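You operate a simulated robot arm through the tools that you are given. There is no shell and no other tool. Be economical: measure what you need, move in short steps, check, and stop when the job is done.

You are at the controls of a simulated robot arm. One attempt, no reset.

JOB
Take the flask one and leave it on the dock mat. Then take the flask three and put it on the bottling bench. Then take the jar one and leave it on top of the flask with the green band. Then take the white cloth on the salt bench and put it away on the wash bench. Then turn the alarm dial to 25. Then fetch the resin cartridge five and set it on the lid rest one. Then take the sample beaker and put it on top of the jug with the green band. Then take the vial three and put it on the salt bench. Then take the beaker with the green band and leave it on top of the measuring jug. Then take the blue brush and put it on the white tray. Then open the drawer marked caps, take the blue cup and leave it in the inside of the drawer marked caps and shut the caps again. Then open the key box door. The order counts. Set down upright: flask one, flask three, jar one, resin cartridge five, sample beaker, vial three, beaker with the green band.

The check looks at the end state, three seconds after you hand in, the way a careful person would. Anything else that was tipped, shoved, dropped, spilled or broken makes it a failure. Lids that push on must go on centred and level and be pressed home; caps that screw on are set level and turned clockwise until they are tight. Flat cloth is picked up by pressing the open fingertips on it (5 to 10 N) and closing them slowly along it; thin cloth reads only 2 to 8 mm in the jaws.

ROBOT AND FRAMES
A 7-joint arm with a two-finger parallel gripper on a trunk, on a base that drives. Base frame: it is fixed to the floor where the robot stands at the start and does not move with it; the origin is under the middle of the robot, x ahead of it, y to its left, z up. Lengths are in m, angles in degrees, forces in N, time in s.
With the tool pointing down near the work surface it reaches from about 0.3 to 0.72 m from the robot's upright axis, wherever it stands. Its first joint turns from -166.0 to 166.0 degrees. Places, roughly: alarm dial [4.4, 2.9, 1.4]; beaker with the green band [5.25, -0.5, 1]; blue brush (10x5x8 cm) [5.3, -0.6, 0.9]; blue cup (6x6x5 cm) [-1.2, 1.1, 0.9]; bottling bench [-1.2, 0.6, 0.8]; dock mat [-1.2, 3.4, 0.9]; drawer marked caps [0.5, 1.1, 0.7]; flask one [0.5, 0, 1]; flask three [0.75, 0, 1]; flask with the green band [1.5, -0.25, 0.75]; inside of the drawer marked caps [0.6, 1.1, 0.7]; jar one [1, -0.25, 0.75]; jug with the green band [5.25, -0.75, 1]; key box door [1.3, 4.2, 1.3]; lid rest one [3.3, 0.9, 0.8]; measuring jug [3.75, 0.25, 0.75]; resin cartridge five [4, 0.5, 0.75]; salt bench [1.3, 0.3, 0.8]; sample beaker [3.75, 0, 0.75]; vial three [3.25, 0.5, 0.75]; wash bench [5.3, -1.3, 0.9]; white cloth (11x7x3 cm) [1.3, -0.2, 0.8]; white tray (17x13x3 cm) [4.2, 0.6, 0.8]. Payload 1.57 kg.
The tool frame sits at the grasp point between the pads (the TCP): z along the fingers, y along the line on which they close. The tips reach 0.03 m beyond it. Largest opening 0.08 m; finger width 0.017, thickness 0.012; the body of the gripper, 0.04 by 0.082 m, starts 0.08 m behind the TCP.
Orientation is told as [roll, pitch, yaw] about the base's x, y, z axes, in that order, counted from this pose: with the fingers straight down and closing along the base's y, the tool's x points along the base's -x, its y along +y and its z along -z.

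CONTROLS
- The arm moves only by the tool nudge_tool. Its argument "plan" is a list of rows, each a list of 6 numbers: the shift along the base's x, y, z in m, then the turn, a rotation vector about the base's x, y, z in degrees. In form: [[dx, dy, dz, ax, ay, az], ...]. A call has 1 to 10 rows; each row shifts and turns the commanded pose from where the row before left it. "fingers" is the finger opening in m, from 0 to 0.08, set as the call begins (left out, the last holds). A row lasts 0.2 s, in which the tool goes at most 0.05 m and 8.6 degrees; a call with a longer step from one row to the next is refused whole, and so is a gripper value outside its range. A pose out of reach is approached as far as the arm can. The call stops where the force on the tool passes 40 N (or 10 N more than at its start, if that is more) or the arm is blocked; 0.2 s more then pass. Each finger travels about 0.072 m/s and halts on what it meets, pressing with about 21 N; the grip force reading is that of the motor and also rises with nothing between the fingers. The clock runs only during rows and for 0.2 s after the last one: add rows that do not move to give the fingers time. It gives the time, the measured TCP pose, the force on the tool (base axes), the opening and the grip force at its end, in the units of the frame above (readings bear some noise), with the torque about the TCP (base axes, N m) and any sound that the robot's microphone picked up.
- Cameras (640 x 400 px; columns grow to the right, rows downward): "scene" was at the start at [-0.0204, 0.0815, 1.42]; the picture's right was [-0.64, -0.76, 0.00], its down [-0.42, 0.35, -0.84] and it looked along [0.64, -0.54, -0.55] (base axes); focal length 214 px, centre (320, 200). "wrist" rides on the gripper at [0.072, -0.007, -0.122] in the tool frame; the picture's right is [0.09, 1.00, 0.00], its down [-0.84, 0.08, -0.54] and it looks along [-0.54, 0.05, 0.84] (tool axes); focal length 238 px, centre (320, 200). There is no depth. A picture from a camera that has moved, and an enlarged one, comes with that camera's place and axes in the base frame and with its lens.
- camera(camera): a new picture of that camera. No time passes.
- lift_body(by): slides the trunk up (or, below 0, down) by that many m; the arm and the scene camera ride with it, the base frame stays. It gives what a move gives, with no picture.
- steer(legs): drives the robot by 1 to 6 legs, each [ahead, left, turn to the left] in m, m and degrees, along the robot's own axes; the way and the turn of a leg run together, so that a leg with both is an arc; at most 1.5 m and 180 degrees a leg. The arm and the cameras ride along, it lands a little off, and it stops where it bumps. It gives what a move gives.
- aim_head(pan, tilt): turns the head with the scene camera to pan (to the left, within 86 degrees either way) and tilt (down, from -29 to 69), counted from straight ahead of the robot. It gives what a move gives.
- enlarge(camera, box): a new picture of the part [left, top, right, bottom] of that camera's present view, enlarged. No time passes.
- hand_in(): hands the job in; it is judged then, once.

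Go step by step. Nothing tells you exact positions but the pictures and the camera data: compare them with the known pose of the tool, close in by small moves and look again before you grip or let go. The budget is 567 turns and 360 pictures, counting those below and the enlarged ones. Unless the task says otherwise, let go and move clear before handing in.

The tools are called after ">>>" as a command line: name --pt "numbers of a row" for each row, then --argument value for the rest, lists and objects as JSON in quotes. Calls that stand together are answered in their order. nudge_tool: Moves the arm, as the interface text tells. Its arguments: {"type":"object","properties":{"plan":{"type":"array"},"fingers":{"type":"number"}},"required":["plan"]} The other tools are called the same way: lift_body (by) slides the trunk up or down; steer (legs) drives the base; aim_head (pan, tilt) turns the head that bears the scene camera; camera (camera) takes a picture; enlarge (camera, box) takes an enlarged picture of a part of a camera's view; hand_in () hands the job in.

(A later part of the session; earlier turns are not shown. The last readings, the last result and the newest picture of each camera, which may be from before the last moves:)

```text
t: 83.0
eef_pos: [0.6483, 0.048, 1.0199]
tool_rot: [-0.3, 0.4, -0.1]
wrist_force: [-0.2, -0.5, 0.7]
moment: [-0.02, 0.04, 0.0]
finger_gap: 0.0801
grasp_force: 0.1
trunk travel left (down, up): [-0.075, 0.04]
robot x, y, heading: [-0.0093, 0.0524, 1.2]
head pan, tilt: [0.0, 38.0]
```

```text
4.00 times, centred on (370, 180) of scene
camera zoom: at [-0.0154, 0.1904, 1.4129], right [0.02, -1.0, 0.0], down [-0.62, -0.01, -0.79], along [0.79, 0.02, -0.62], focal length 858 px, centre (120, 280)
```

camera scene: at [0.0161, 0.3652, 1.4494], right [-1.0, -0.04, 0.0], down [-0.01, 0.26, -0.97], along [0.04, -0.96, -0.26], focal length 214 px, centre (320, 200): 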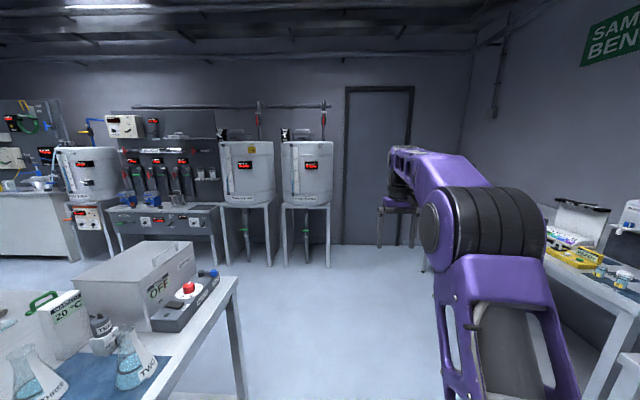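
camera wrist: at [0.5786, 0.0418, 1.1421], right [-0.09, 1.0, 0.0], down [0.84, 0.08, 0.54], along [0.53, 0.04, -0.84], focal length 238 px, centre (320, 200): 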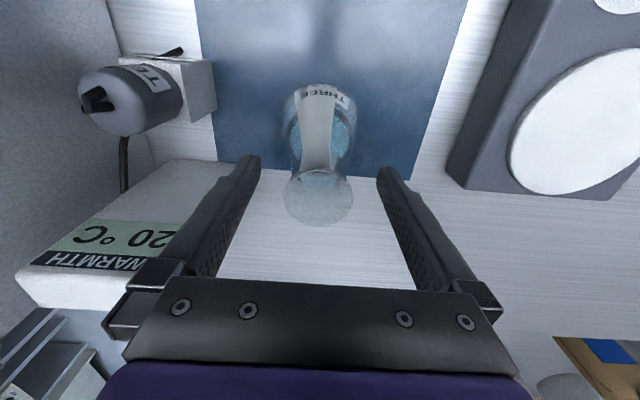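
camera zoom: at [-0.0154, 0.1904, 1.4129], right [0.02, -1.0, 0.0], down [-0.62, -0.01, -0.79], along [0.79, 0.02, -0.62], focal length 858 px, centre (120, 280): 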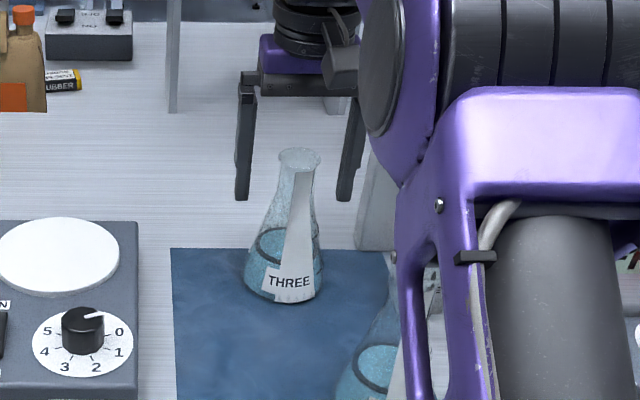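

Rim centred between the pads. Closing and lifting.

>>> nudge_tool --pt "0 0 0 0 0 0" --pt "0 0 0 0 0 0" --pt "0 0 0 0 0 0" --pt "0 0 0 0 0 0" --pt "0 0 0 0 0 0" --fingers 0.0

>>> nudge_tool --pt "0 0 0.015 0 0 0" --pt "0 0 0.025 0 0 0" --pt "0 0 0.03 0 0 0" --pt "0 0 0.03 0 0 0" --pt "0 0 0.03 0 0 0" --pt "-0.02 0 0.03 0 0 0" --pt "-0.03 0 0.015 0 0 0" --pt "-0.03 0 0 0 0 0" --pt "-0.02 0 0 0 0 0" --pt "0 0 0 0 0 0"

>>> camera --camera "scene"

```text
t: 84.2
eef_pos: [0.6484, 0.0487, 1.0207]
tool_rot: [-0.3, 0.3, -0.1]
wrist_force: [-0.2, 0.6, 1.1]
moment: [0.1, -0.03, -0.02]
finger_gap: 0.0383
grasp_force: 21.2
trunk travel left (down, up): [-0.075, 0.04]
robot x, y, heading: [-0.0111, 0.0511, 0.9]
head pan, tilt: [0.0, 38.0]
```

```text
t: 86.4
eef_pos: [0.5477, 0.0477, 1.1985]
tool_rot: [-0.2, 0.3, -0.2]
wrist_force: [0.0, 0.4, -2.8]
moment: [0.02, 0.0, -0.01]
finger_gap: 0.0379
grasp_force: 20.9
trunk travel left (down, up): [-0.075, 0.04]
robot x, y, heading: [-0.0087, 0.0524, 1.0]
head pan, tilt: [0.0, 38.0]
```

```text
323 pictures are left
camera scene: at [-0.0153, 0.1904, 1.4129], right [0.02, -1.0, 0.0], down [-0.62, -0.01, -0.79], along [0.79, 0.02, -0.62], focal length 214 px, centre (320, 200)
```

scene: 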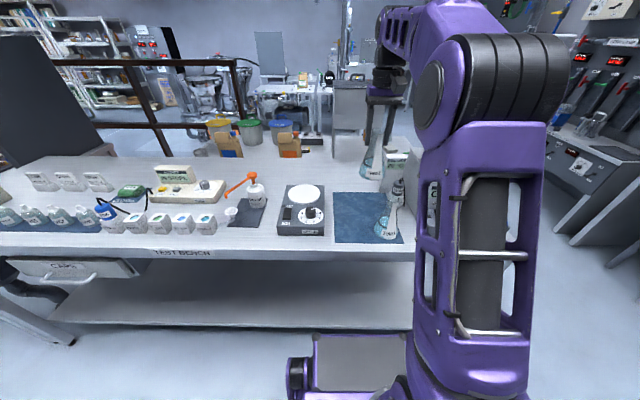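

Flask three is held upright. Now turn around to the bottling bench behind.

>>> steer --legs '[[-0.2, 0, 0], [0, 0, 89], [0.5, 0, 0], [0, 0, 90]]'

>>> aim_head --pan 0 --tilt 33

>>> camera --camera "scene"

>>> camera --camera "wrist"

```text
t: 98.3
eef_pos: [-0.779, 0.5465, 1.1979]
tool_rot: [-0.3, 0.5, 179.5]
wrist_force: [-0.4, 0.3, -2.0]
moment: [-0.02, -0.03, 0.0]
finger_gap: 0.0376
grasp_force: 20.8
trunk travel left (down, up): [-0.075, 0.04]
robot x, y, heading: [-0.2224, 0.5354, -179.4]
head pan, tilt: [0.0, 38.0]
```

```text
t: 99.0
eef_pos: [-0.7794, 0.5462, 1.1971]
tool_rot: [-0.3, 0.4, 179.5]
wrist_force: [-0.1, 0.6, -3.3]
moment: [-0.02, -0.02, 0.01]
finger_gap: 0.0376
grasp_force: 21.1
trunk travel left (down, up): [-0.075, 0.04]
robot x, y, heading: [-0.2249, 0.5409, -179.5]
head pan, tilt: [0.0, 33.0]
```

```text
322 pictures are left
camera scene: at [-0.2168, 0.3969, 1.4205], right [-0.01, 1.0, 0.0], down [0.55, 0.01, -0.84], along [-0.84, -0.01, -0.55], focal length 214 px, centre (320, 200)
```

scene: 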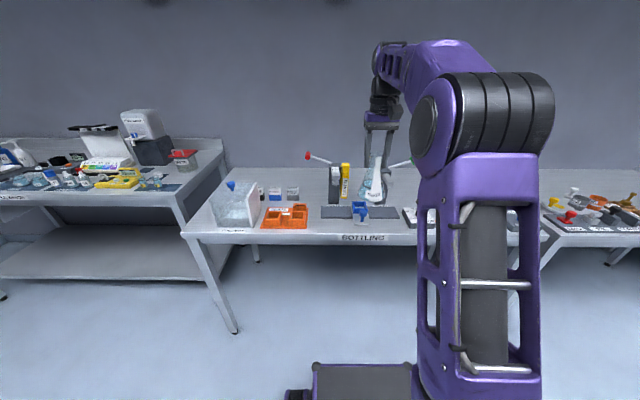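

```text
321 pictures are left
camera wrist: at [-0.7067, 0.5506, 1.3188], right [0.08, -1.0, 0.0], down [-0.84, -0.07, 0.54], along [-0.53, -0.04, -0.84], focal length 238 px, centre (320, 200)
```

wrist: 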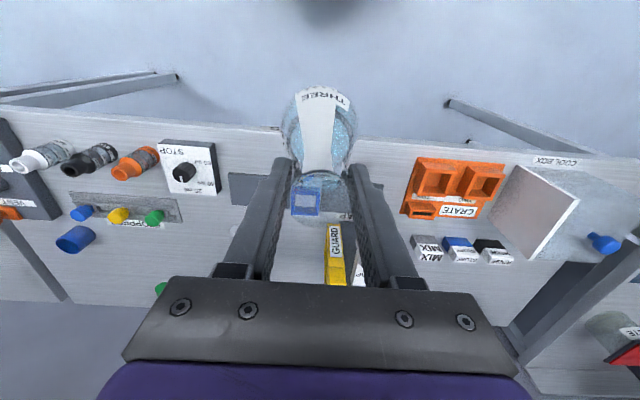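

The bottling bench is busy; I need to find a free patch.

>>> enlarge --camera "scene" --box '[180, 140, 440, 260]'

>>> enlarge --camera "wrist" --box '[0, 90, 640, 320]'

```text
2.46 times, centred on (310, 200) of scene
camera zoom: at [-0.2168, 0.3969, 1.4205], right [-0.01, 1.0, 0.0], down [0.55, 0.01, -0.84], along [-0.84, -0.01, -0.55], focal length 528 px, centre (345, 200)
```

zoom: 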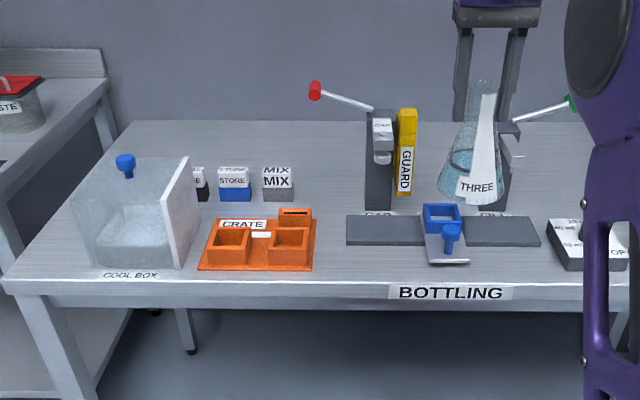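

```text
1.00 times, centred on (320, 205) of wrist (not enlarged: the box is as wide or as high as the picture)
camera zoom: at [-0.7067, 0.5506, 1.3188], right [0.08, -1.0, 0.0], down [-0.84, -0.07, 0.54], along [-0.53, -0.04, -0.84], focal length 238 px, centre (320, 195)
```

zoom: 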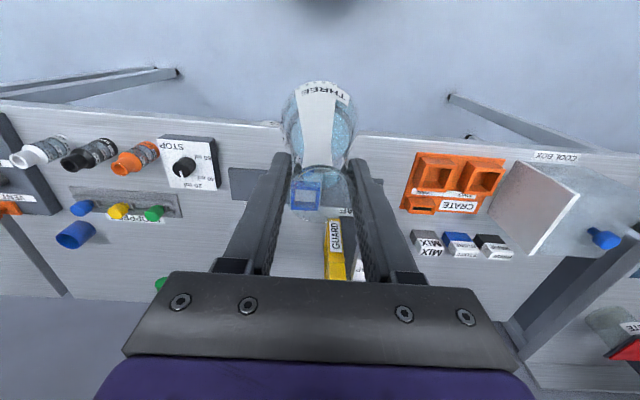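

Space near here is tight or overhung by levers. I'll shift sideways along the bench to see its other half (near the blue cup).

>>> steer --legs '[[0, -0.45, 0]]'

>>> camera --camera "scene"

>>> camera --camera "wrist"

```text
t: 103.9
eef_pos: [-0.7868, 0.9955, 1.1976]
tool_rot: [-0.3, 0.3, 179.7]
wrist_force: [-0.6, -0.1, -2.5]
moment: [-0.01, -0.02, -0.02]
finger_gap: 0.0375
grasp_force: 21.3
trunk travel left (down, up): [-0.075, 0.04]
robot x, y, heading: [-0.2264, 0.9909, -179.0]
head pan, tilt: [0.0, 33.0]
```

```text
318 pictures are left
camera scene: at [-0.2229, 0.8483, 1.4205], right [-0.02, 1.0, 0.0], down [0.54, 0.01, -0.84], along [-0.84, -0.01, -0.54], focal length 214 px, centre (320, 200)
```

scene: 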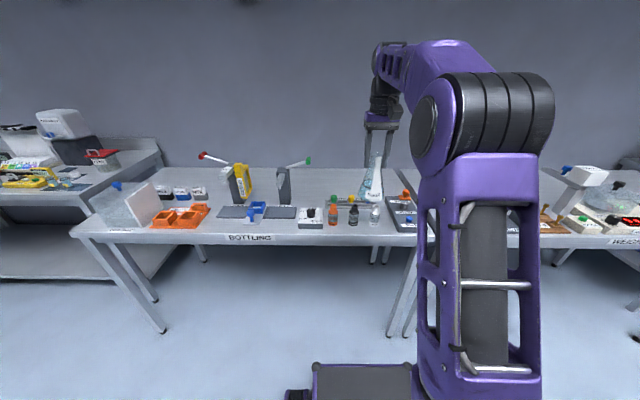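

```text
317 pictures are left
camera wrist: at [-0.7133, 1.0004, 1.3189], right [0.09, -1.0, 0.0], down [-0.84, -0.08, 0.54], along [-0.53, -0.04, -0.84], focal length 238 px, centre (320, 200)
```

wrist: 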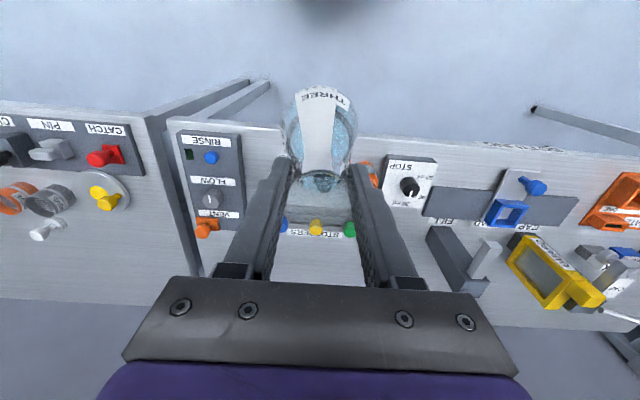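

>>> enlarge --camera "scene" --box '[200, 140, 440, 260]'

>>> enlarge --camera "wrist" --box '[170, 130, 500, 320]'

```text
2.67 times, centred on (320, 200) of scene
camera zoom: at [-0.2229, 0.8483, 1.4205], right [-0.02, 1.0, 0.0], down [0.54, 0.01, -0.84], along [-0.84, -0.01, -0.54], focal length 572 px, centre (320, 200)
```

zoom: 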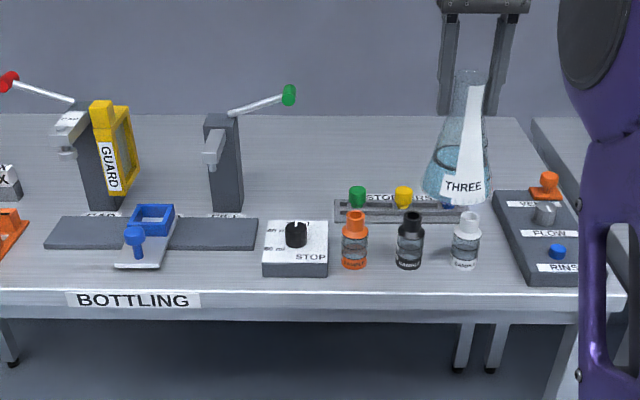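

```text
1.94 times, centred on (335, 225) of wrist
camera zoom: at [-0.7133, 1.0004, 1.3189], right [0.09, -1.0, 0.0], down [-0.84, -0.08, 0.54], along [-0.53, -0.04, -0.84], focal length 462 px, centre (291, 152)
```

zoom: 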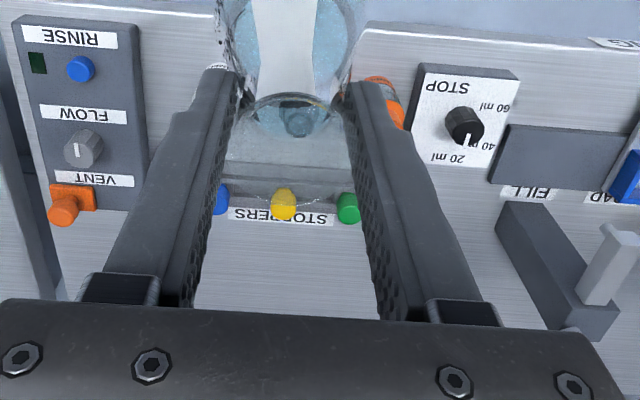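

There's free space behind the stoppers around (-1.27, 0.92). I'll drive in closer (open space under this bench) and see.

>>> steer --legs '[[0.36, 0.08, 0]]'

>>> camera --camera "scene"

>>> camera --camera "wrist"

```text
t: 106.2
eef_pos: [-1.1467, 0.9032, 1.1978]
tool_rot: [-0.3, 0.4, -179.9]
wrist_force: [-0.7, 0.6, -3.0]
moment: [0.03, 0.04, 0.02]
finger_gap: 0.0375
grasp_force: 21.7
trunk travel left (down, up): [-0.075, 0.04]
robot x, y, heading: [-0.5892, 0.9035, -178.4]
head pan, tilt: [0.0, 33.0]
```

```text
314 pictures are left
camera scene: at [-0.5827, 0.7608, 1.4205], right [-0.02, 1.0, 0.0], down [0.54, 0.01, -0.84], along [-0.84, -0.02, -0.54], focal length 214 px, centre (320, 200)
```

scene: 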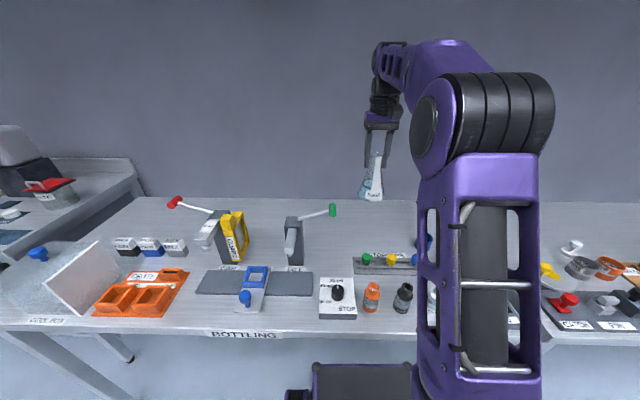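

```text
313 pictures are left
camera wrist: at [-1.0741, 0.9095, 1.3189], right [0.09, -1.0, 0.0], down [-0.84, -0.08, 0.54], along [-0.53, -0.05, -0.84], focal length 238 px, centre (320, 200)
```

wrist: 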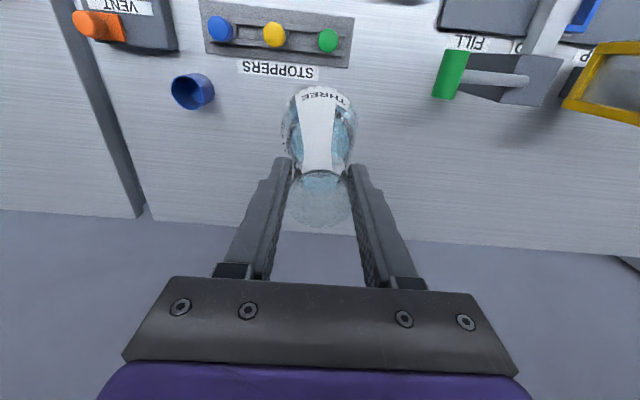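

Clear view: free bench behind the stoppers and away from the green lever and blue cup. I'll move back 0.1 and lower toward ~1.0.

>>> nudge_tool --pt "-0.02 0 0 0 0 0" --pt "-0.035 0 0 0 0 0" --pt "-0.035 0 -0.02 0 0 0" --pt "-0.015 0 -0.04 0 0 0" --pt "0 0 -0.04 0 0 0" --pt "0 0 -0.04 0 0 0" --pt "0 0 -0.04 0 0 0" --pt "0 0 -0.02 0 0 0" --pt "0 0 0 0 0 0"

>>> camera --camera "wrist"

>>> camera --camera "scene"

```text
t: 108.2
eef_pos: [-1.2485, 0.8982, 0.9966]
tool_rot: [-0.3, 0.4, -179.9]
wrist_force: [-0.6, 0.0, -1.6]
moment: [0.02, 0.0, 0.0]
finger_gap: 0.0374
grasp_force: 21.3
out of reach, approached as far as the arm can: row 3
trunk travel left (down, up): [-0.075, 0.04]
robot x, y, heading: [-0.5865, 0.9017, -178.5]
head pan, tilt: [0.0, 33.0]
```

```text
312 pictures are left
camera wrist: at [-1.1752, 0.9036, 1.1194], right [0.09, -1.0, 0.0], down [-0.84, -0.08, 0.54], along [-0.53, -0.05, -0.84], focal length 238 px, centre (320, 200)
```

wrist: 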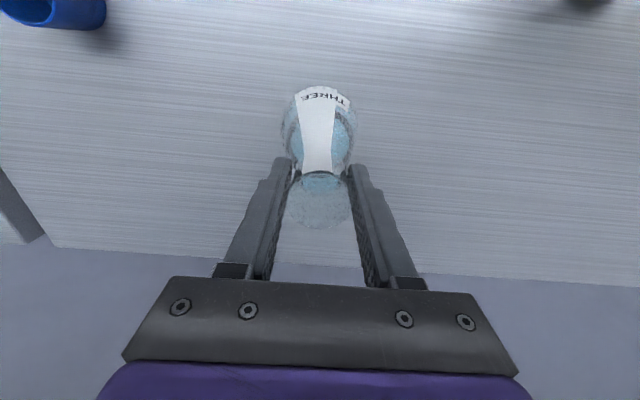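

```text
311 pictures are left
camera scene: at [-0.5828, 0.7608, 1.4205], right [-0.02, 1.0, 0.0], down [0.54, 0.01, -0.84], along [-0.84, -0.02, -0.54], focal length 214 px, centre (320, 200)
```

scene: 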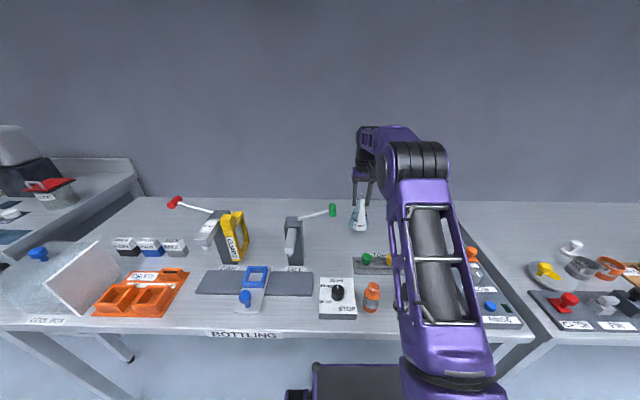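

Clear underneath. Lowering in small steps until contact.

>>> nudge_tool --pt "0 0 -0.006 0 0 0" --pt "0 0 -0.006 0 0 0" --pt "0 0 -0.005 0 0 0"

>>> nudge_tool --pt "0 0 -0.003 0 0 0" --pt "0 0 -0.003 0 0 0"

>>> enlarge --camera "scene" --box '[310, 160, 410, 260]'

```text
t: 109.0
eef_pos: [-1.2458, 0.8969, 0.9821]
tool_rot: [-0.2, 0.4, -179.9]
wrist_force: [0.3, 0.1, -1.2]
moment: [0.02, 0.0, 0.01]
finger_gap: 0.0377
grasp_force: 20.8
trunk travel left (down, up): [-0.075, 0.04]
robot x, y, heading: [-0.5881, 0.9003, -178.7]
head pan, tilt: [0.0, 33.0]
```

```text
t: 109.7
eef_pos: [-1.2455, 0.8987, 0.9746]
tool_rot: [-0.3, 0.4, -179.9]
wrist_force: [-0.7, -0.1, -3.0]
moment: [-0.03, 0.04, 0.01]
finger_gap: 0.0379
grasp_force: 21.2
trunk travel left (down, up): [-0.075, 0.04]
robot x, y, heading: [-0.5889, 0.9023, -178.9]
head pan, tilt: [0.0, 33.0]
```

```text
4.00 times, centred on (360, 210) of scene
camera zoom: at [-0.5828, 0.7608, 1.4205], right [-0.02, 1.0, 0.0], down [0.54, 0.01, -0.84], along [-0.84, -0.02, -0.54], focal length 858 px, centre (160, 160)
```

zoom: 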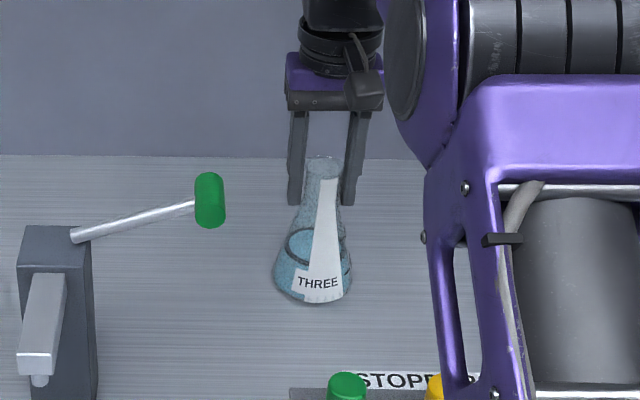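

>>> nudge_tool --pt "0 0 -0.003 0 0 0" --pt "0 0 -0.003 0 0 0"

>>> nudge_tool --pt "0 0 -0.003 0 0 0" --pt "0 0 -0.003 0 0 0"

```text
t: 110.2
eef_pos: [-1.2452, 0.8986, 0.9711]
tool_rot: [-0.3, 0.2, -179.8]
wrist_force: [1.6, 0.5, 8.4]
moment: [-0.26, -0.37, 0.02]
finger_gap: 0.0379
grasp_force: 21.2
trunk travel left (down, up): [-0.075, 0.04]
robot x, y, heading: [-0.5879, 0.9024, -179.1]
head pan, tilt: [0.0, 33.0]
```

```text
t: 110.8
eef_pos: [-1.2442, 0.8997, 0.9681]
tool_rot: [-0.4, -0.2, -179.9]
wrist_force: [-1.6, -0.7, 30.8]
moment: [-0.04, 0.07, 0.03]
finger_gap: 0.0399
grasp_force: 21.3
trunk travel left (down, up): [-0.075, 0.04]
robot x, y, heading: [-0.5881, 0.9044, -178.6]
head pan, tilt: [0.0, 33.0]
```

Contact; relieving the press, then releasing.

>>> nudge_tool --pt "0 0 0.003 0 0 0" --pt "0 0 0.001 0 0 0" --pt "0 0 0 0 0 0"

>>> nudge_tool --pt "0 0 0 0 0 0" --pt "0 0 0 0 0 0" --pt "0 0 0 0 0 0" --pt "0 0 0 0 0 0" --fingers 0.08

>>> nudge_tool --pt "0 0 0.03 0 0 0" --pt "0 0 0.04 0 0 0" --pt "0 0 0.045 0 0 0" --pt "0 0 0.045 0 0 0" --pt "0.02 0 0.03 0 0 0" --pt "0.04 0 0.01 0 0 0" --pt "0.04 0 0 0 0 0" --pt "0 0 0 0 0 0"

>>> camera --camera "wrist"

```text
t: 111.7
eef_pos: [-1.2436, 0.8983, 0.9686]
tool_rot: [-0.3, 0.4, -179.9]
wrist_force: [-4.8, -0.6, 12.2]
moment: [-0.03, 0.75, 0.0]
finger_gap: 0.0392
grasp_force: 21.4
trunk travel left (down, up): [-0.075, 0.04]
robot x, y, heading: [-0.5864, 0.9031, -178.5]
head pan, tilt: [0.0, 33.0]
```

```text
t: 112.7
eef_pos: [-1.2438, 0.8988, 0.9677]
tool_rot: [-0.2, 0.5, -179.9]
wrist_force: [0.2, -0.5, -0.4]
moment: [0.01, 0.02, 0.0]
finger_gap: 0.0798
grasp_force: 0.0
trunk travel left (down, up): [-0.075, 0.04]
robot x, y, heading: [-0.5884, 0.9005, -178.8]
head pan, tilt: [0.0, 33.0]
```

```text
t: 114.5
eef_pos: [-1.143, 0.9006, 1.1683]
tool_rot: [-0.3, 0.4, -179.9]
wrist_force: [0.0, 0.7, 0.6]
moment: [0.04, 0.02, -0.01]
finger_gap: 0.0802
grasp_force: 0.0
trunk travel left (down, up): [-0.075, 0.04]
robot x, y, heading: [-0.5878, 0.903, -178.7]
head pan, tilt: [0.0, 33.0]
```

```text
309 pictures are left
camera wrist: at [-1.0719, 0.9054, 1.2906], right [0.09, -1.0, -0.01], down [-0.84, -0.08, 0.54], along [-0.53, -0.05, -0.84], focal length 238 px, centre (320, 200)
```

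wrist: 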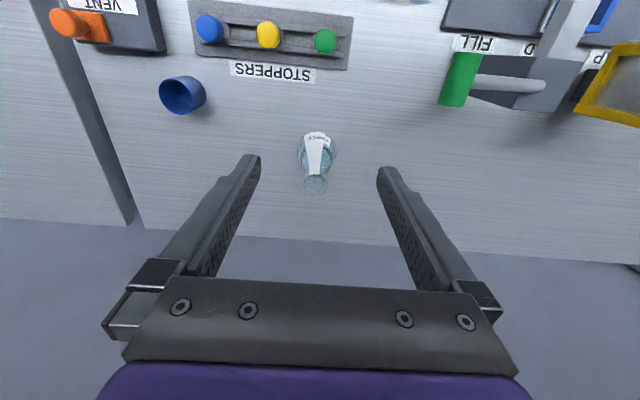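

Flask three stands upright on the bottling bench. Next jar one; I'll drive round the right end of the test bench to view the salt bench.

>>> steer --legs '[[-0.38, 0, 0], [0, 0, 89], [1.5, 0, 0], [0.45, 0, 0], [0, 0, 90]]'

>>> aim_head --pan 20 --tilt 22

>>> camera --camera "scene"

```text
t: 134.0
eef_pos: [0.3517, -1.0307, 1.1696]
tool_rot: [-0.3, 0.3, -0.7]
wrist_force: [1.4, -0.4, 0.0]
moment: [0.03, -0.03, 0.03]
finger_gap: 0.0798
grasp_force: 0.1
trunk travel left (down, up): [-0.075, 0.04]
robot x, y, heading: [-0.2058, -1.0265, 0.5]
head pan, tilt: [0.0, 33.0]
```

```text
t: 134.8
eef_pos: [0.3525, -1.0306, 1.1682]
tool_rot: [-0.3, 0.5, -0.7]
wrist_force: [0.5, 0.0, -0.3]
moment: [-0.01, 0.03, -0.01]
finger_gap: 0.08
grasp_force: 0.1
trunk travel left (down, up): [-0.075, 0.04]
robot x, y, heading: [-0.2031, -1.024, 0.5]
head pan, tilt: [20.0, 22.0]
```

```text
308 pictures are left
camera scene: at [-0.2076, -0.8555, 1.438], right [0.35, -0.94, 0.0], down [-0.35, -0.13, -0.93], along [0.87, 0.32, -0.38], focal length 214 px, centre (320, 200)
```

scene: 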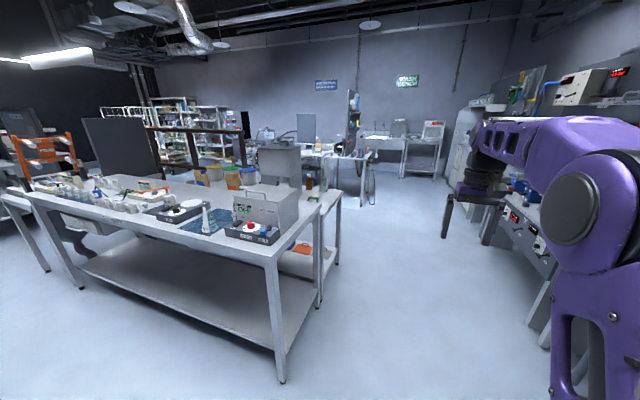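

The salt bench adjoins behind; I'll drive ahead and face it from its right end.

>>> steer --legs '[[1.4, 0, 0], [0, 0, 90]]'

>>> aim_head --pan 0 --tilt 30

>>> camera --camera "scene"

```text
t: 145.8
eef_pos: [1.2335, -0.451, 1.1686]
tool_rot: [-0.3, 0.4, 88.8]
wrist_force: [0.2, -0.3, -0.5]
moment: [0.02, -0.02, 0.01]
finger_gap: 0.0802
grasp_force: 0.0
trunk travel left (down, up): [-0.075, 0.04]
robot x, y, heading: [1.2269, -1.005, 89.9]
head pan, tilt: [20.0, 22.0]
```

```text
t: 146.6
eef_pos: [1.2332, -0.4507, 1.1682]
tool_rot: [-0.2, 0.4, 88.8]
wrist_force: [0.4, 0.5, 0.5]
moment: [0.03, -0.02, 0.04]
finger_gap: 0.0802
grasp_force: 0.1
trunk travel left (down, up): [-0.075, 0.04]
robot x, y, heading: [1.222, -1.0095, 89.7]
head pan, tilt: [0.0, 30.0]
```

```text
307 pictures are left
camera scene: at [1.0842, -1.0079, 1.4253], right [1.0, 0.0, 0.0], down [0.0, -0.5, -0.87], along [0.0, 0.87, -0.5], focal length 214 px, centre (320, 200)
```

scene: 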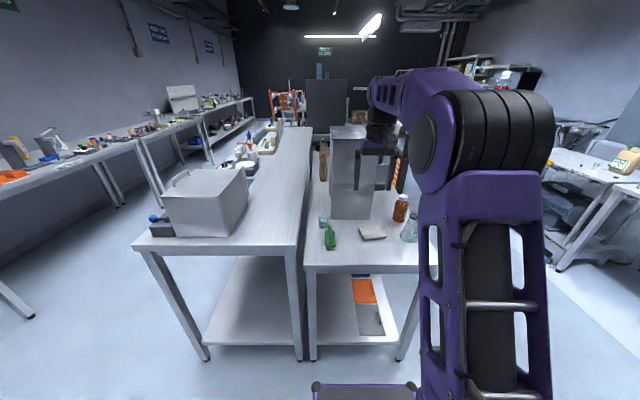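

>>> enlarge --camera "scene" --box '[290, 120, 440, 280]'

>>> camera --camera "wrist"

```text
2.50 times, centred on (365, 200) of scene
camera zoom: at [1.0842, -1.0079, 1.4253], right [1.0, 0.0, 0.0], down [0.0, -0.5, -0.87], along [0.0, 0.87, -0.5], focal length 536 px, centre (208, 200)
```

zoom: 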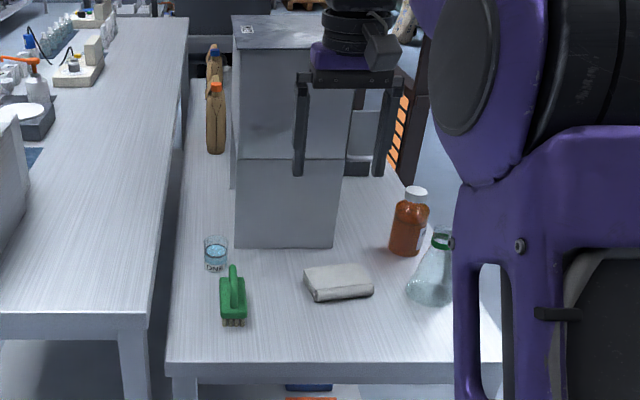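

```text
305 pictures are left
camera wrist: at [1.2389, -0.5222, 1.2905], right [-1.0, -0.07, 0.0], down [-0.06, 0.84, 0.54], along [-0.03, 0.54, -0.84], focal length 238 px, centre (320, 200)
```

wrist: 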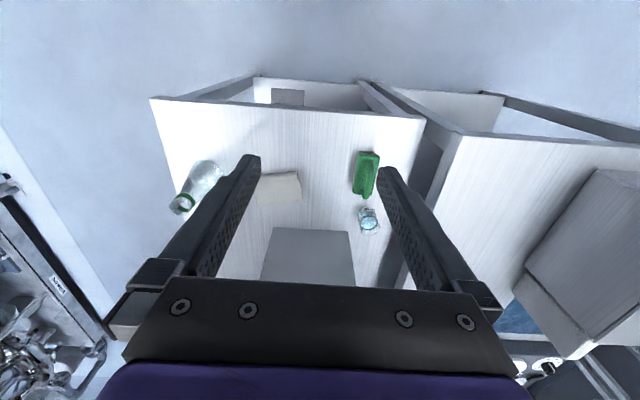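

Jar one is the small glass near (1.10,-0.155); cloth at ~(1.32,-0.25); green-band flask rim ~(1.48,-0.255,0.916); bench top ~0.79. A tall grey box stands just behind the jar. Driving closer.

>>> steer --legs '[[0.16, 0, 0]]'

>>> nudge_tool --pt "-0.03 -0.03 0 0 0 0" --pt "-0.03 -0.03 0 0 0 0" --pt "-0.03 -0.03 0 0 0 0" --pt "-0.03 0 0 0 0 0" --pt "0 0 0 0 0 0"

>>> camera --camera "wrist"

>>> camera --camera "scene"

```text
t: 148.0
eef_pos: [1.2334, -0.2889, 1.1682]
tool_rot: [-0.3, 0.5, 88.6]
wrist_force: [-1.1, 0.7, 0.7]
moment: [0.01, 0.01, 0.01]
finger_gap: 0.0802
grasp_force: 0.0
trunk travel left (down, up): [-0.075, 0.04]
robot x, y, heading: [1.2216, -0.8432, 89.9]
head pan, tilt: [0.0, 30.0]
```

```text
t: 149.2
eef_pos: [1.1128, -0.3799, 1.1673]
tool_rot: [-0.3, 0.4, 88.7]
wrist_force: [-0.1, 0.4, -0.8]
moment: [0.04, 0.0, 0.0]
finger_gap: 0.08
grasp_force: 0.0
trunk travel left (down, up): [-0.075, 0.04]
robot x, y, heading: [1.2233, -0.8423, 90.1]
head pan, tilt: [0.0, 30.0]
```

```text
304 pictures are left
camera wrist: at [1.1178, -0.4503, 1.2886], right [-1.0, -0.07, -0.01], down [-0.06, 0.84, 0.54], along [-0.03, 0.54, -0.84], focal length 238 px, centre (320, 200)
```

wrist: 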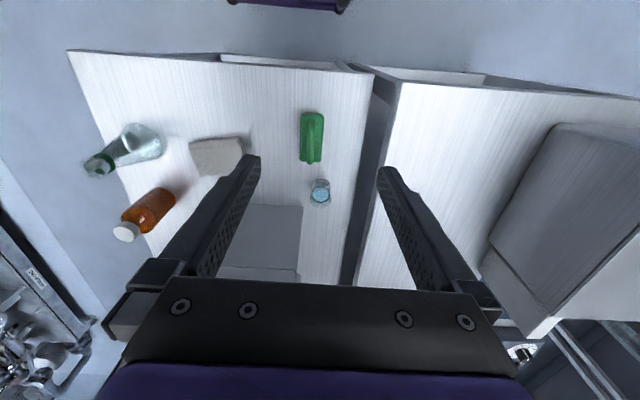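

```text
303 pictures are left
camera scene: at [1.0843, -0.8462, 1.4252], right [1.0, 0.0, 0.0], down [0.0, -0.5, -0.87], along [0.0, 0.87, -0.5], focal length 214 px, centre (320, 200)
```

scene: 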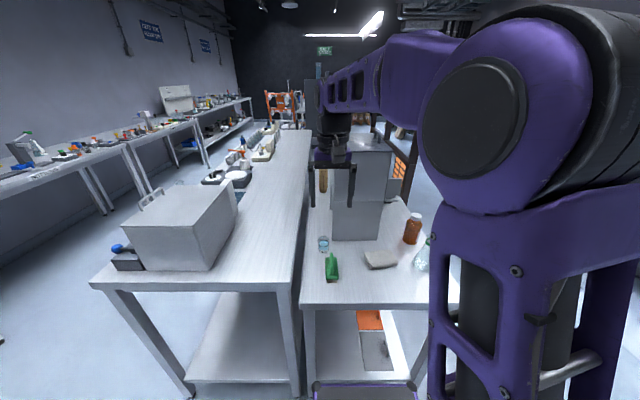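

>>> enlarge --camera "wrist" --box '[190, 90, 390, 290]'

>>> enlarge --camera "scene" --box '[290, 190, 440, 300]'

```text
2.00 times, centred on (290, 190) of wrist
camera zoom: at [1.1178, -0.4503, 1.2886], right [-1.0, -0.07, -0.01], down [-0.06, 0.84, 0.54], along [-0.03, 0.54, -0.84], focal length 477 px, centre (380, 220)
```

zoom: 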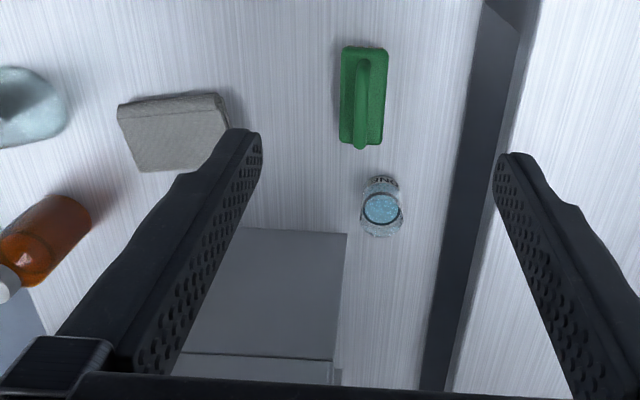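

```text
3.64 times, centred on (365, 245) of scene
camera zoom: at [1.0843, -0.8462, 1.4252], right [1.0, 0.0, 0.0], down [0.0, -0.5, -0.87], along [0.0, 0.87, -0.5], focal length 780 px, centre (156, 36)
```

zoom: 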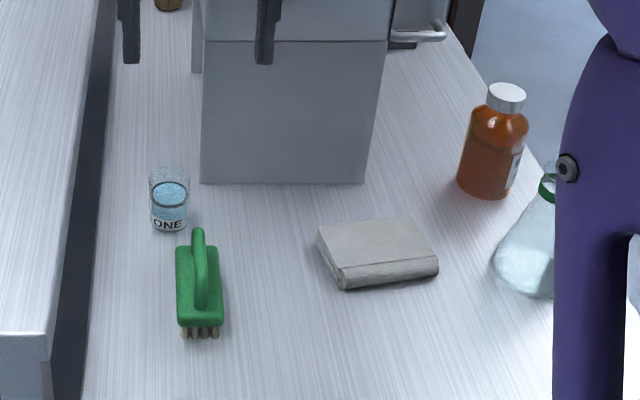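

Jar one: rim centre (1.10,-0.177,0.860), Ø≈45 mm, bench 0.79. Grey box front is at y≈-0.107. Moving above it and part way down.

>>> nudge_tool --pt "-0.003 0.04 0 0 0 0" --pt "-0.003 0.04 0 0 0 0" --pt "-0.003 0.04 0 0 0 0" --pt "-0.003 0.04 -0.02 0 0 0" --pt "0 0.042 -0.02 0 0 0" --pt "0 0 -0.04 0 0 0" --pt "0 0 -0.04 0 0 0" --pt "0 0 -0.04 0 0 0" --pt "0 0 -0.03 0 0 1.3" --pt "0 0 0 0 0 0"

>>> camera --camera "wrist"

>>> enlarge --camera "scene" --box '[270, 150, 420, 290]'

```text
t: 151.4
eef_pos: [1.1006, -0.1912, 0.9815]
tool_rot: [-0.3, 0.3, 90.0]
wrist_force: [0.2, -0.1, 0.2]
moment: [0.0, -0.03, 0.0]
finger_gap: 0.0797
grasp_force: 0.0
out of reach, approached as far as the arm can: row 5
trunk travel left (down, up): [-0.075, 0.04]
robot x, y, heading: [1.2232, -0.844, 89.9]
head pan, tilt: [0.0, 30.0]
```

```text
300 pictures are left
camera wrist: at [1.1085, -0.2627, 1.1037], right [-1.0, -0.09, 0.0], down [-0.08, 0.84, 0.54], along [-0.05, 0.53, -0.84], focal length 238 px, centre (320, 200)
```

wrist: 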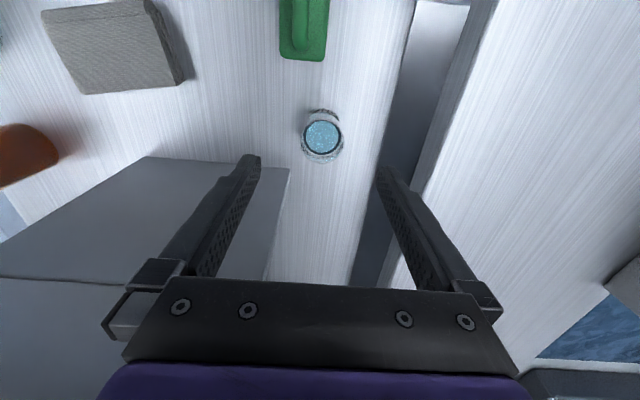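

```text
2.86 times, centred on (345, 220) of scene
camera zoom: at [1.0844, -0.8462, 1.4253], right [1.0, 0.0, 0.0], down [0.0, -0.5, -0.87], along [0.0, 0.87, -0.5], focal length 613 px, centre (249, 143)
```

zoom: 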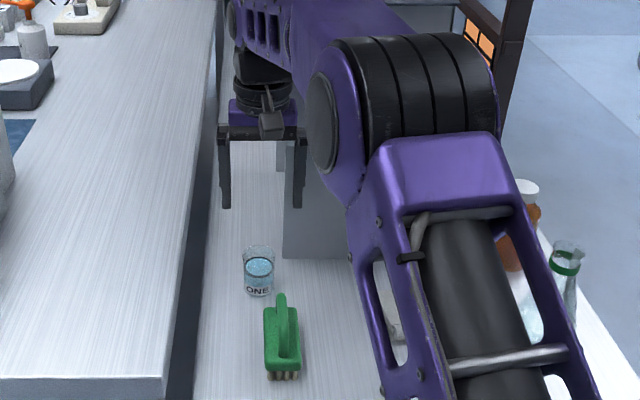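

Aligned; jar at (1.099,-0.18). Descending to grasp height.

>>> nudge_tool --pt "0 0.005 -0.04 0 0 0" --pt "0 0.005 -0.04 0 0 0" --pt "0 0 -0.035 0 0 0" --pt "0 0 -0.028 0 0 0" --pt "0 0 0 0 0 0"

>>> camera --camera "wrist"

>>> enlarge --camera "scene" --box '[270, 150, 420, 290]'

```text
t: 152.6
eef_pos: [1.102, -0.1804, 0.8385]
tool_rot: [-0.2, 0.4, 90.1]
wrist_force: [-0.6, 0.6, -0.8]
moment: [-0.03, 0.02, -0.01]
finger_gap: 0.08
grasp_force: 0.0
trunk travel left (down, up): [-0.075, 0.04]
robot x, y, heading: [1.2227, -0.8438, 90.0]
head pan, tilt: [0.0, 30.0]
```

```text
298 pictures are left
camera wrist: at [1.1088, -0.2511, 0.9616], right [-1.0, -0.09, 0.0], down [-0.08, 0.84, 0.54], along [-0.05, 0.53, -0.84], focal length 238 px, centre (320, 200)
```

wrist: 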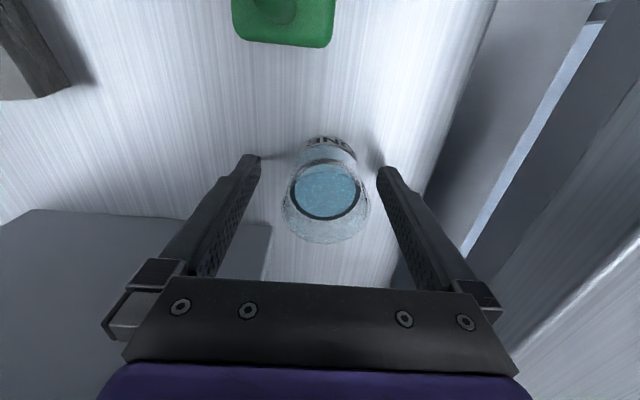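

```text
2.86 times, centred on (345, 220) of scene
camera zoom: at [1.0844, -0.8462, 1.4253], right [1.0, 0.0, 0.0], down [0.0, -0.5, -0.87], along [0.0, 0.87, -0.5], focal length 613 px, centre (249, 143)
```

zoom: 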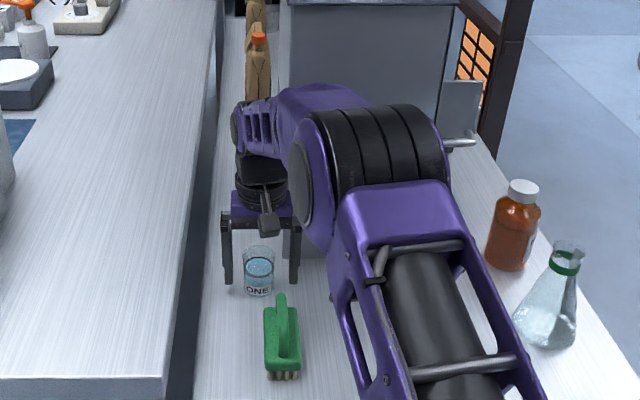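

Jar is centred between the pads. Closing and lifting.

>>> nudge_tool --pt "0 0 0 0 0 0" --pt "0 0 0 0 0 0" --pt "0 0 0 0 0 0" --pt "0 0 0 0 0 0" --pt "0 0 0 0 0 0" --fingers 0.0

>>> nudge_tool --pt "0 0 0.015 0 0 0" --pt "0 0 0.03 0 0 0" --pt "0 0 0.04 0 0 0" --pt "0 0 0.04 0 0 0" --pt "0 -0.02 0.04 0 0 0" --pt "0.03 -0.03 0.02 0 0 0" --pt "0.04 -0.02 0 0 0 0" --pt "0.045 0 0 0 0 0" --pt "0.045 0 0 0 0 0" --pt "0.03 0 0 0 0 0"

>>> camera --camera "scene"

>>> camera --camera "wrist"

```text
t: 153.8
eef_pos: [1.1025, -0.1795, 0.8396]
tool_rot: [-0.4, 0.4, 90.1]
wrist_force: [0.1, -0.2, -0.5]
moment: [-0.04, 0.0, 0.02]
finger_gap: 0.0464
grasp_force: 20.7
trunk travel left (down, up): [-0.075, 0.04]
robot x, y, heading: [1.2237, -0.8427, 90.0]
head pan, tilt: [0.0, 30.0]
```

```text
t: 156.0
eef_pos: [1.2921, -0.2517, 1.0234]
tool_rot: [-0.4, 0.4, 90.0]
wrist_force: [0.6, -0.2, -1.5]
moment: [0.01, -0.03, 0.02]
finger_gap: 0.0463
grasp_force: 20.9
trunk travel left (down, up): [-0.075, 0.04]
robot x, y, heading: [1.2235, -0.8392, 89.8]
head pan, tilt: [0.0, 30.0]
```

```text
296 pictures are left
camera scene: at [1.0844, -0.8462, 1.4252], right [1.0, 0.0, 0.0], down [0.0, -0.5, -0.87], along [0.0, 0.87, -0.5], focal length 214 px, centre (320, 200)
```

scene: 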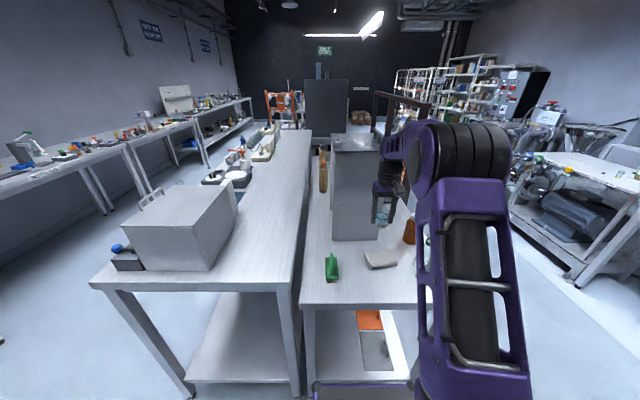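

```text
295 pictures are left
camera wrist: at [1.2993, -0.3232, 1.1448], right [-1.0, -0.09, 0.0], down [-0.08, 0.84, 0.54], along [-0.05, 0.53, -0.84], focal length 238 px, centre (320, 200)
```

wrist: 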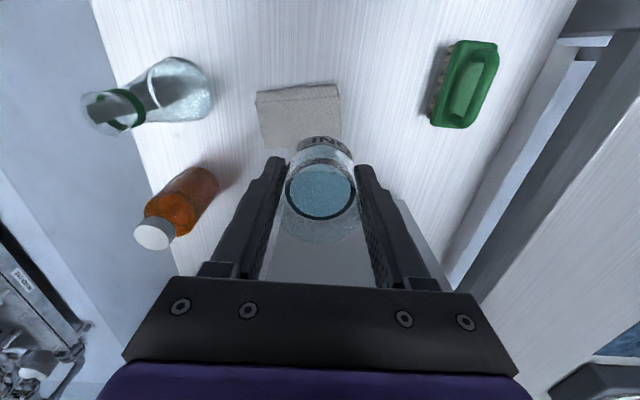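

Jar is held. I'll move nearer to the green-band flask and higher for a second measurement of its mouth.

>>> nudge_tool --pt "0.03 -0.01 0.02 0 0 0" --pt "0.03 -0.015 0.02 0 0 0" --pt "0.03 -0.015 0.02 0 0 0" --pt "0.018 -0.01 0.017 0 0 0" --pt "0 0 0 0 0 0"

>>> camera --camera "wrist"

>>> enlarge --camera "wrist" --box '[160, 60, 340, 200]'

>>> enlarge --camera "scene" --box '[350, 190, 470, 310]'

```text
t: 157.2
eef_pos: [1.3983, -0.302, 1.103]
tool_rot: [-0.3, 0.4, 90.0]
wrist_force: [-0.2, -0.3, -1.3]
moment: [-0.02, -0.01, 0.02]
finger_gap: 0.0464
grasp_force: 21.0
trunk travel left (down, up): [-0.075, 0.04]
robot x, y, heading: [1.2222, -0.8459, 90.2]
head pan, tilt: [0.0, 30.0]
```

```text
294 pictures are left
camera wrist: at [1.4061, -0.3735, 1.2246], right [-1.0, -0.09, 0.0], down [-0.08, 0.84, 0.54], along [-0.05, 0.53, -0.84], focal length 238 px, centre (320, 200)
```

wrist: 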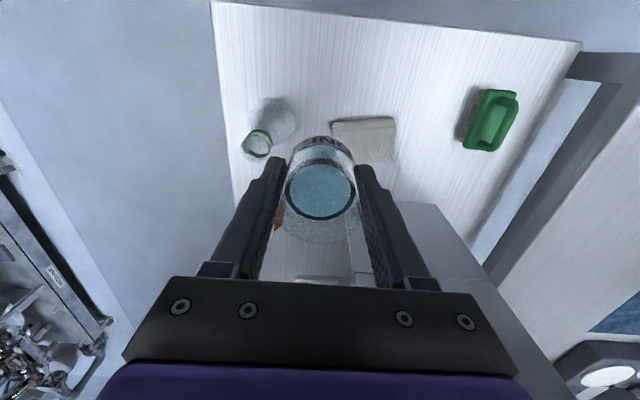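

```text
2.86 times, centred on (250, 130) of wrist
camera zoom: at [1.4061, -0.3735, 1.2246], right [-1.0, -0.09, 0.0], down [-0.08, 0.84, 0.54], along [-0.05, 0.53, -0.84], focal length 681 px, centre (520, 400)
```

zoom: 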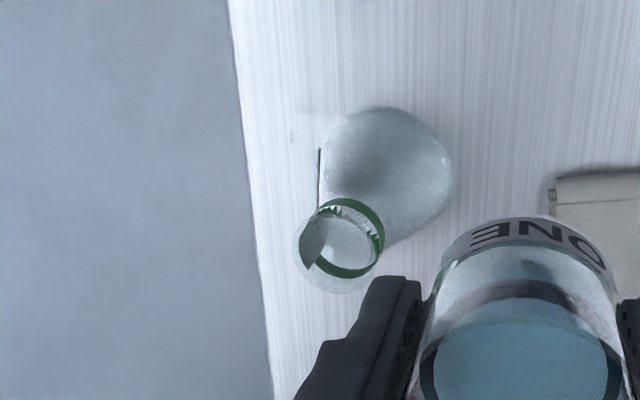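

```text
3.33 times, centred on (410, 250) of scene
camera zoom: at [1.0845, -0.8463, 1.4253], right [1.0, 0.0, 0.0], down [0.0, -0.5, -0.87], along [0.0, 0.87, -0.5], focal length 715 px, centre (20, 33)
```

zoom: 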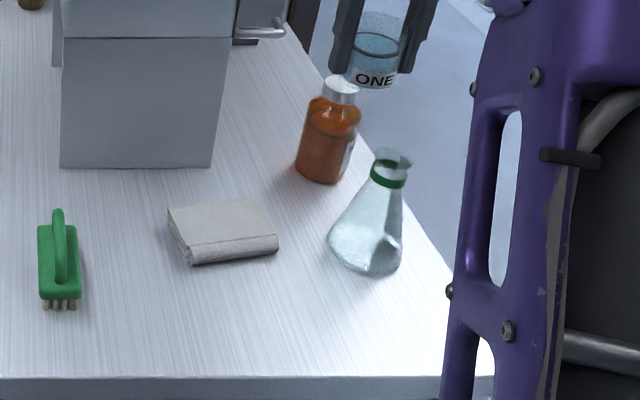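

Flask axis measured consistently at (1.478,-0.262), rim z ≈0.925–0.94. Moving the jar over it and down to about 3 cm above.

>>> nudge_tool --pt "0.025 0.01 0 0 0 0" --pt "0.025 0.015 0 0 0 0" --pt "0.025 0.012 -0.01 0 0 0" --pt "0.005 0.003 -0.03 0 0 0" --pt "0 0 -0.03 0 0 0" --pt "0 0 -0.013 0 0 0" --pt "0 0 0 0 0 0"

>>> enlarge --camera "scene" --box '[350, 190, 470, 310]'

>>> camera --camera "wrist"

```text
t: 158.8
eef_pos: [1.479, -0.2616, 1.0179]
tool_rot: [-0.4, 0.3, 90.1]
wrist_force: [-0.3, 0.8, -0.7]
moment: [-0.01, 0.0, 0.04]
finger_gap: 0.0463
grasp_force: 21.1
trunk travel left (down, up): [-0.075, 0.04]
robot x, y, heading: [1.224, -0.8467, 89.8]
head pan, tilt: [0.0, 30.0]
```

```text
3.33 times, centred on (410, 250) of scene
camera zoom: at [1.0845, -0.8462, 1.4253], right [1.0, 0.0, 0.0], down [0.0, -0.5, -0.87], along [0.0, 0.87, -0.5], focal length 715 px, centre (20, 33)
```

zoom: 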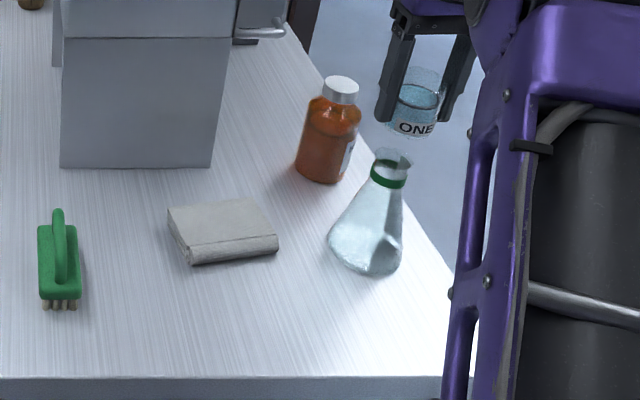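

```text
290 pictures are left
camera wrist: at [1.486, -0.3331, 1.1401], right [-1.0, -0.09, 0.0], down [-0.08, 0.84, 0.54], along [-0.05, 0.53, -0.84], focal length 238 px, centre (320, 200)
```

wrist: 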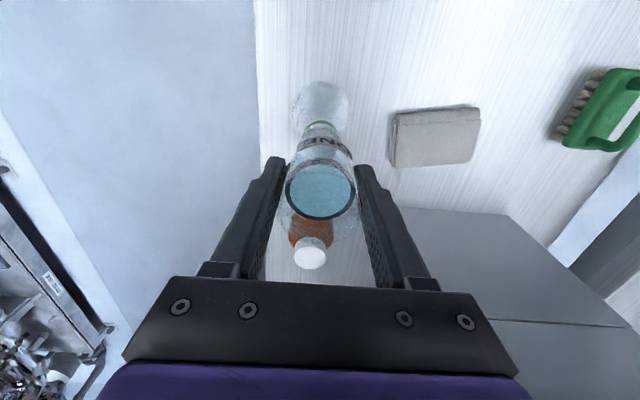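

Scene view suggests a few mm x offset versus the wrist view; zooming in to resolve this.

>>> enlarge --camera "scene" --box '[400, 190, 450, 250]'

>>> enlarge --camera "wrist" --box '[250, 70, 400, 230]'

```text
6.67 times, centred on (425, 220) of scene
camera zoom: at [1.0845, -0.8462, 1.4253], right [1.0, 0.0, 0.0], down [0.0, -0.5, -0.87], along [0.0, 0.87, -0.5], focal length 1430 px, centre (-380, 67)
```

zoom: 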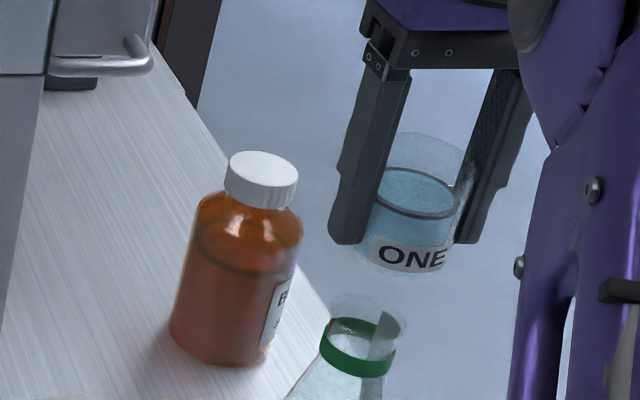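

```text
2.50 times, centred on (325, 150) of wrist
camera zoom: at [1.486, -0.3331, 1.1401], right [-1.0, -0.09, 0.0], down [-0.08, 0.84, 0.54], along [-0.05, 0.53, -0.84], focal length 596 px, centre (308, 325)
```

zoom: 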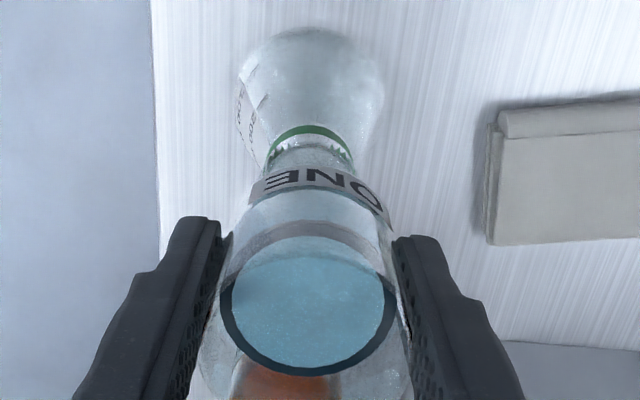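

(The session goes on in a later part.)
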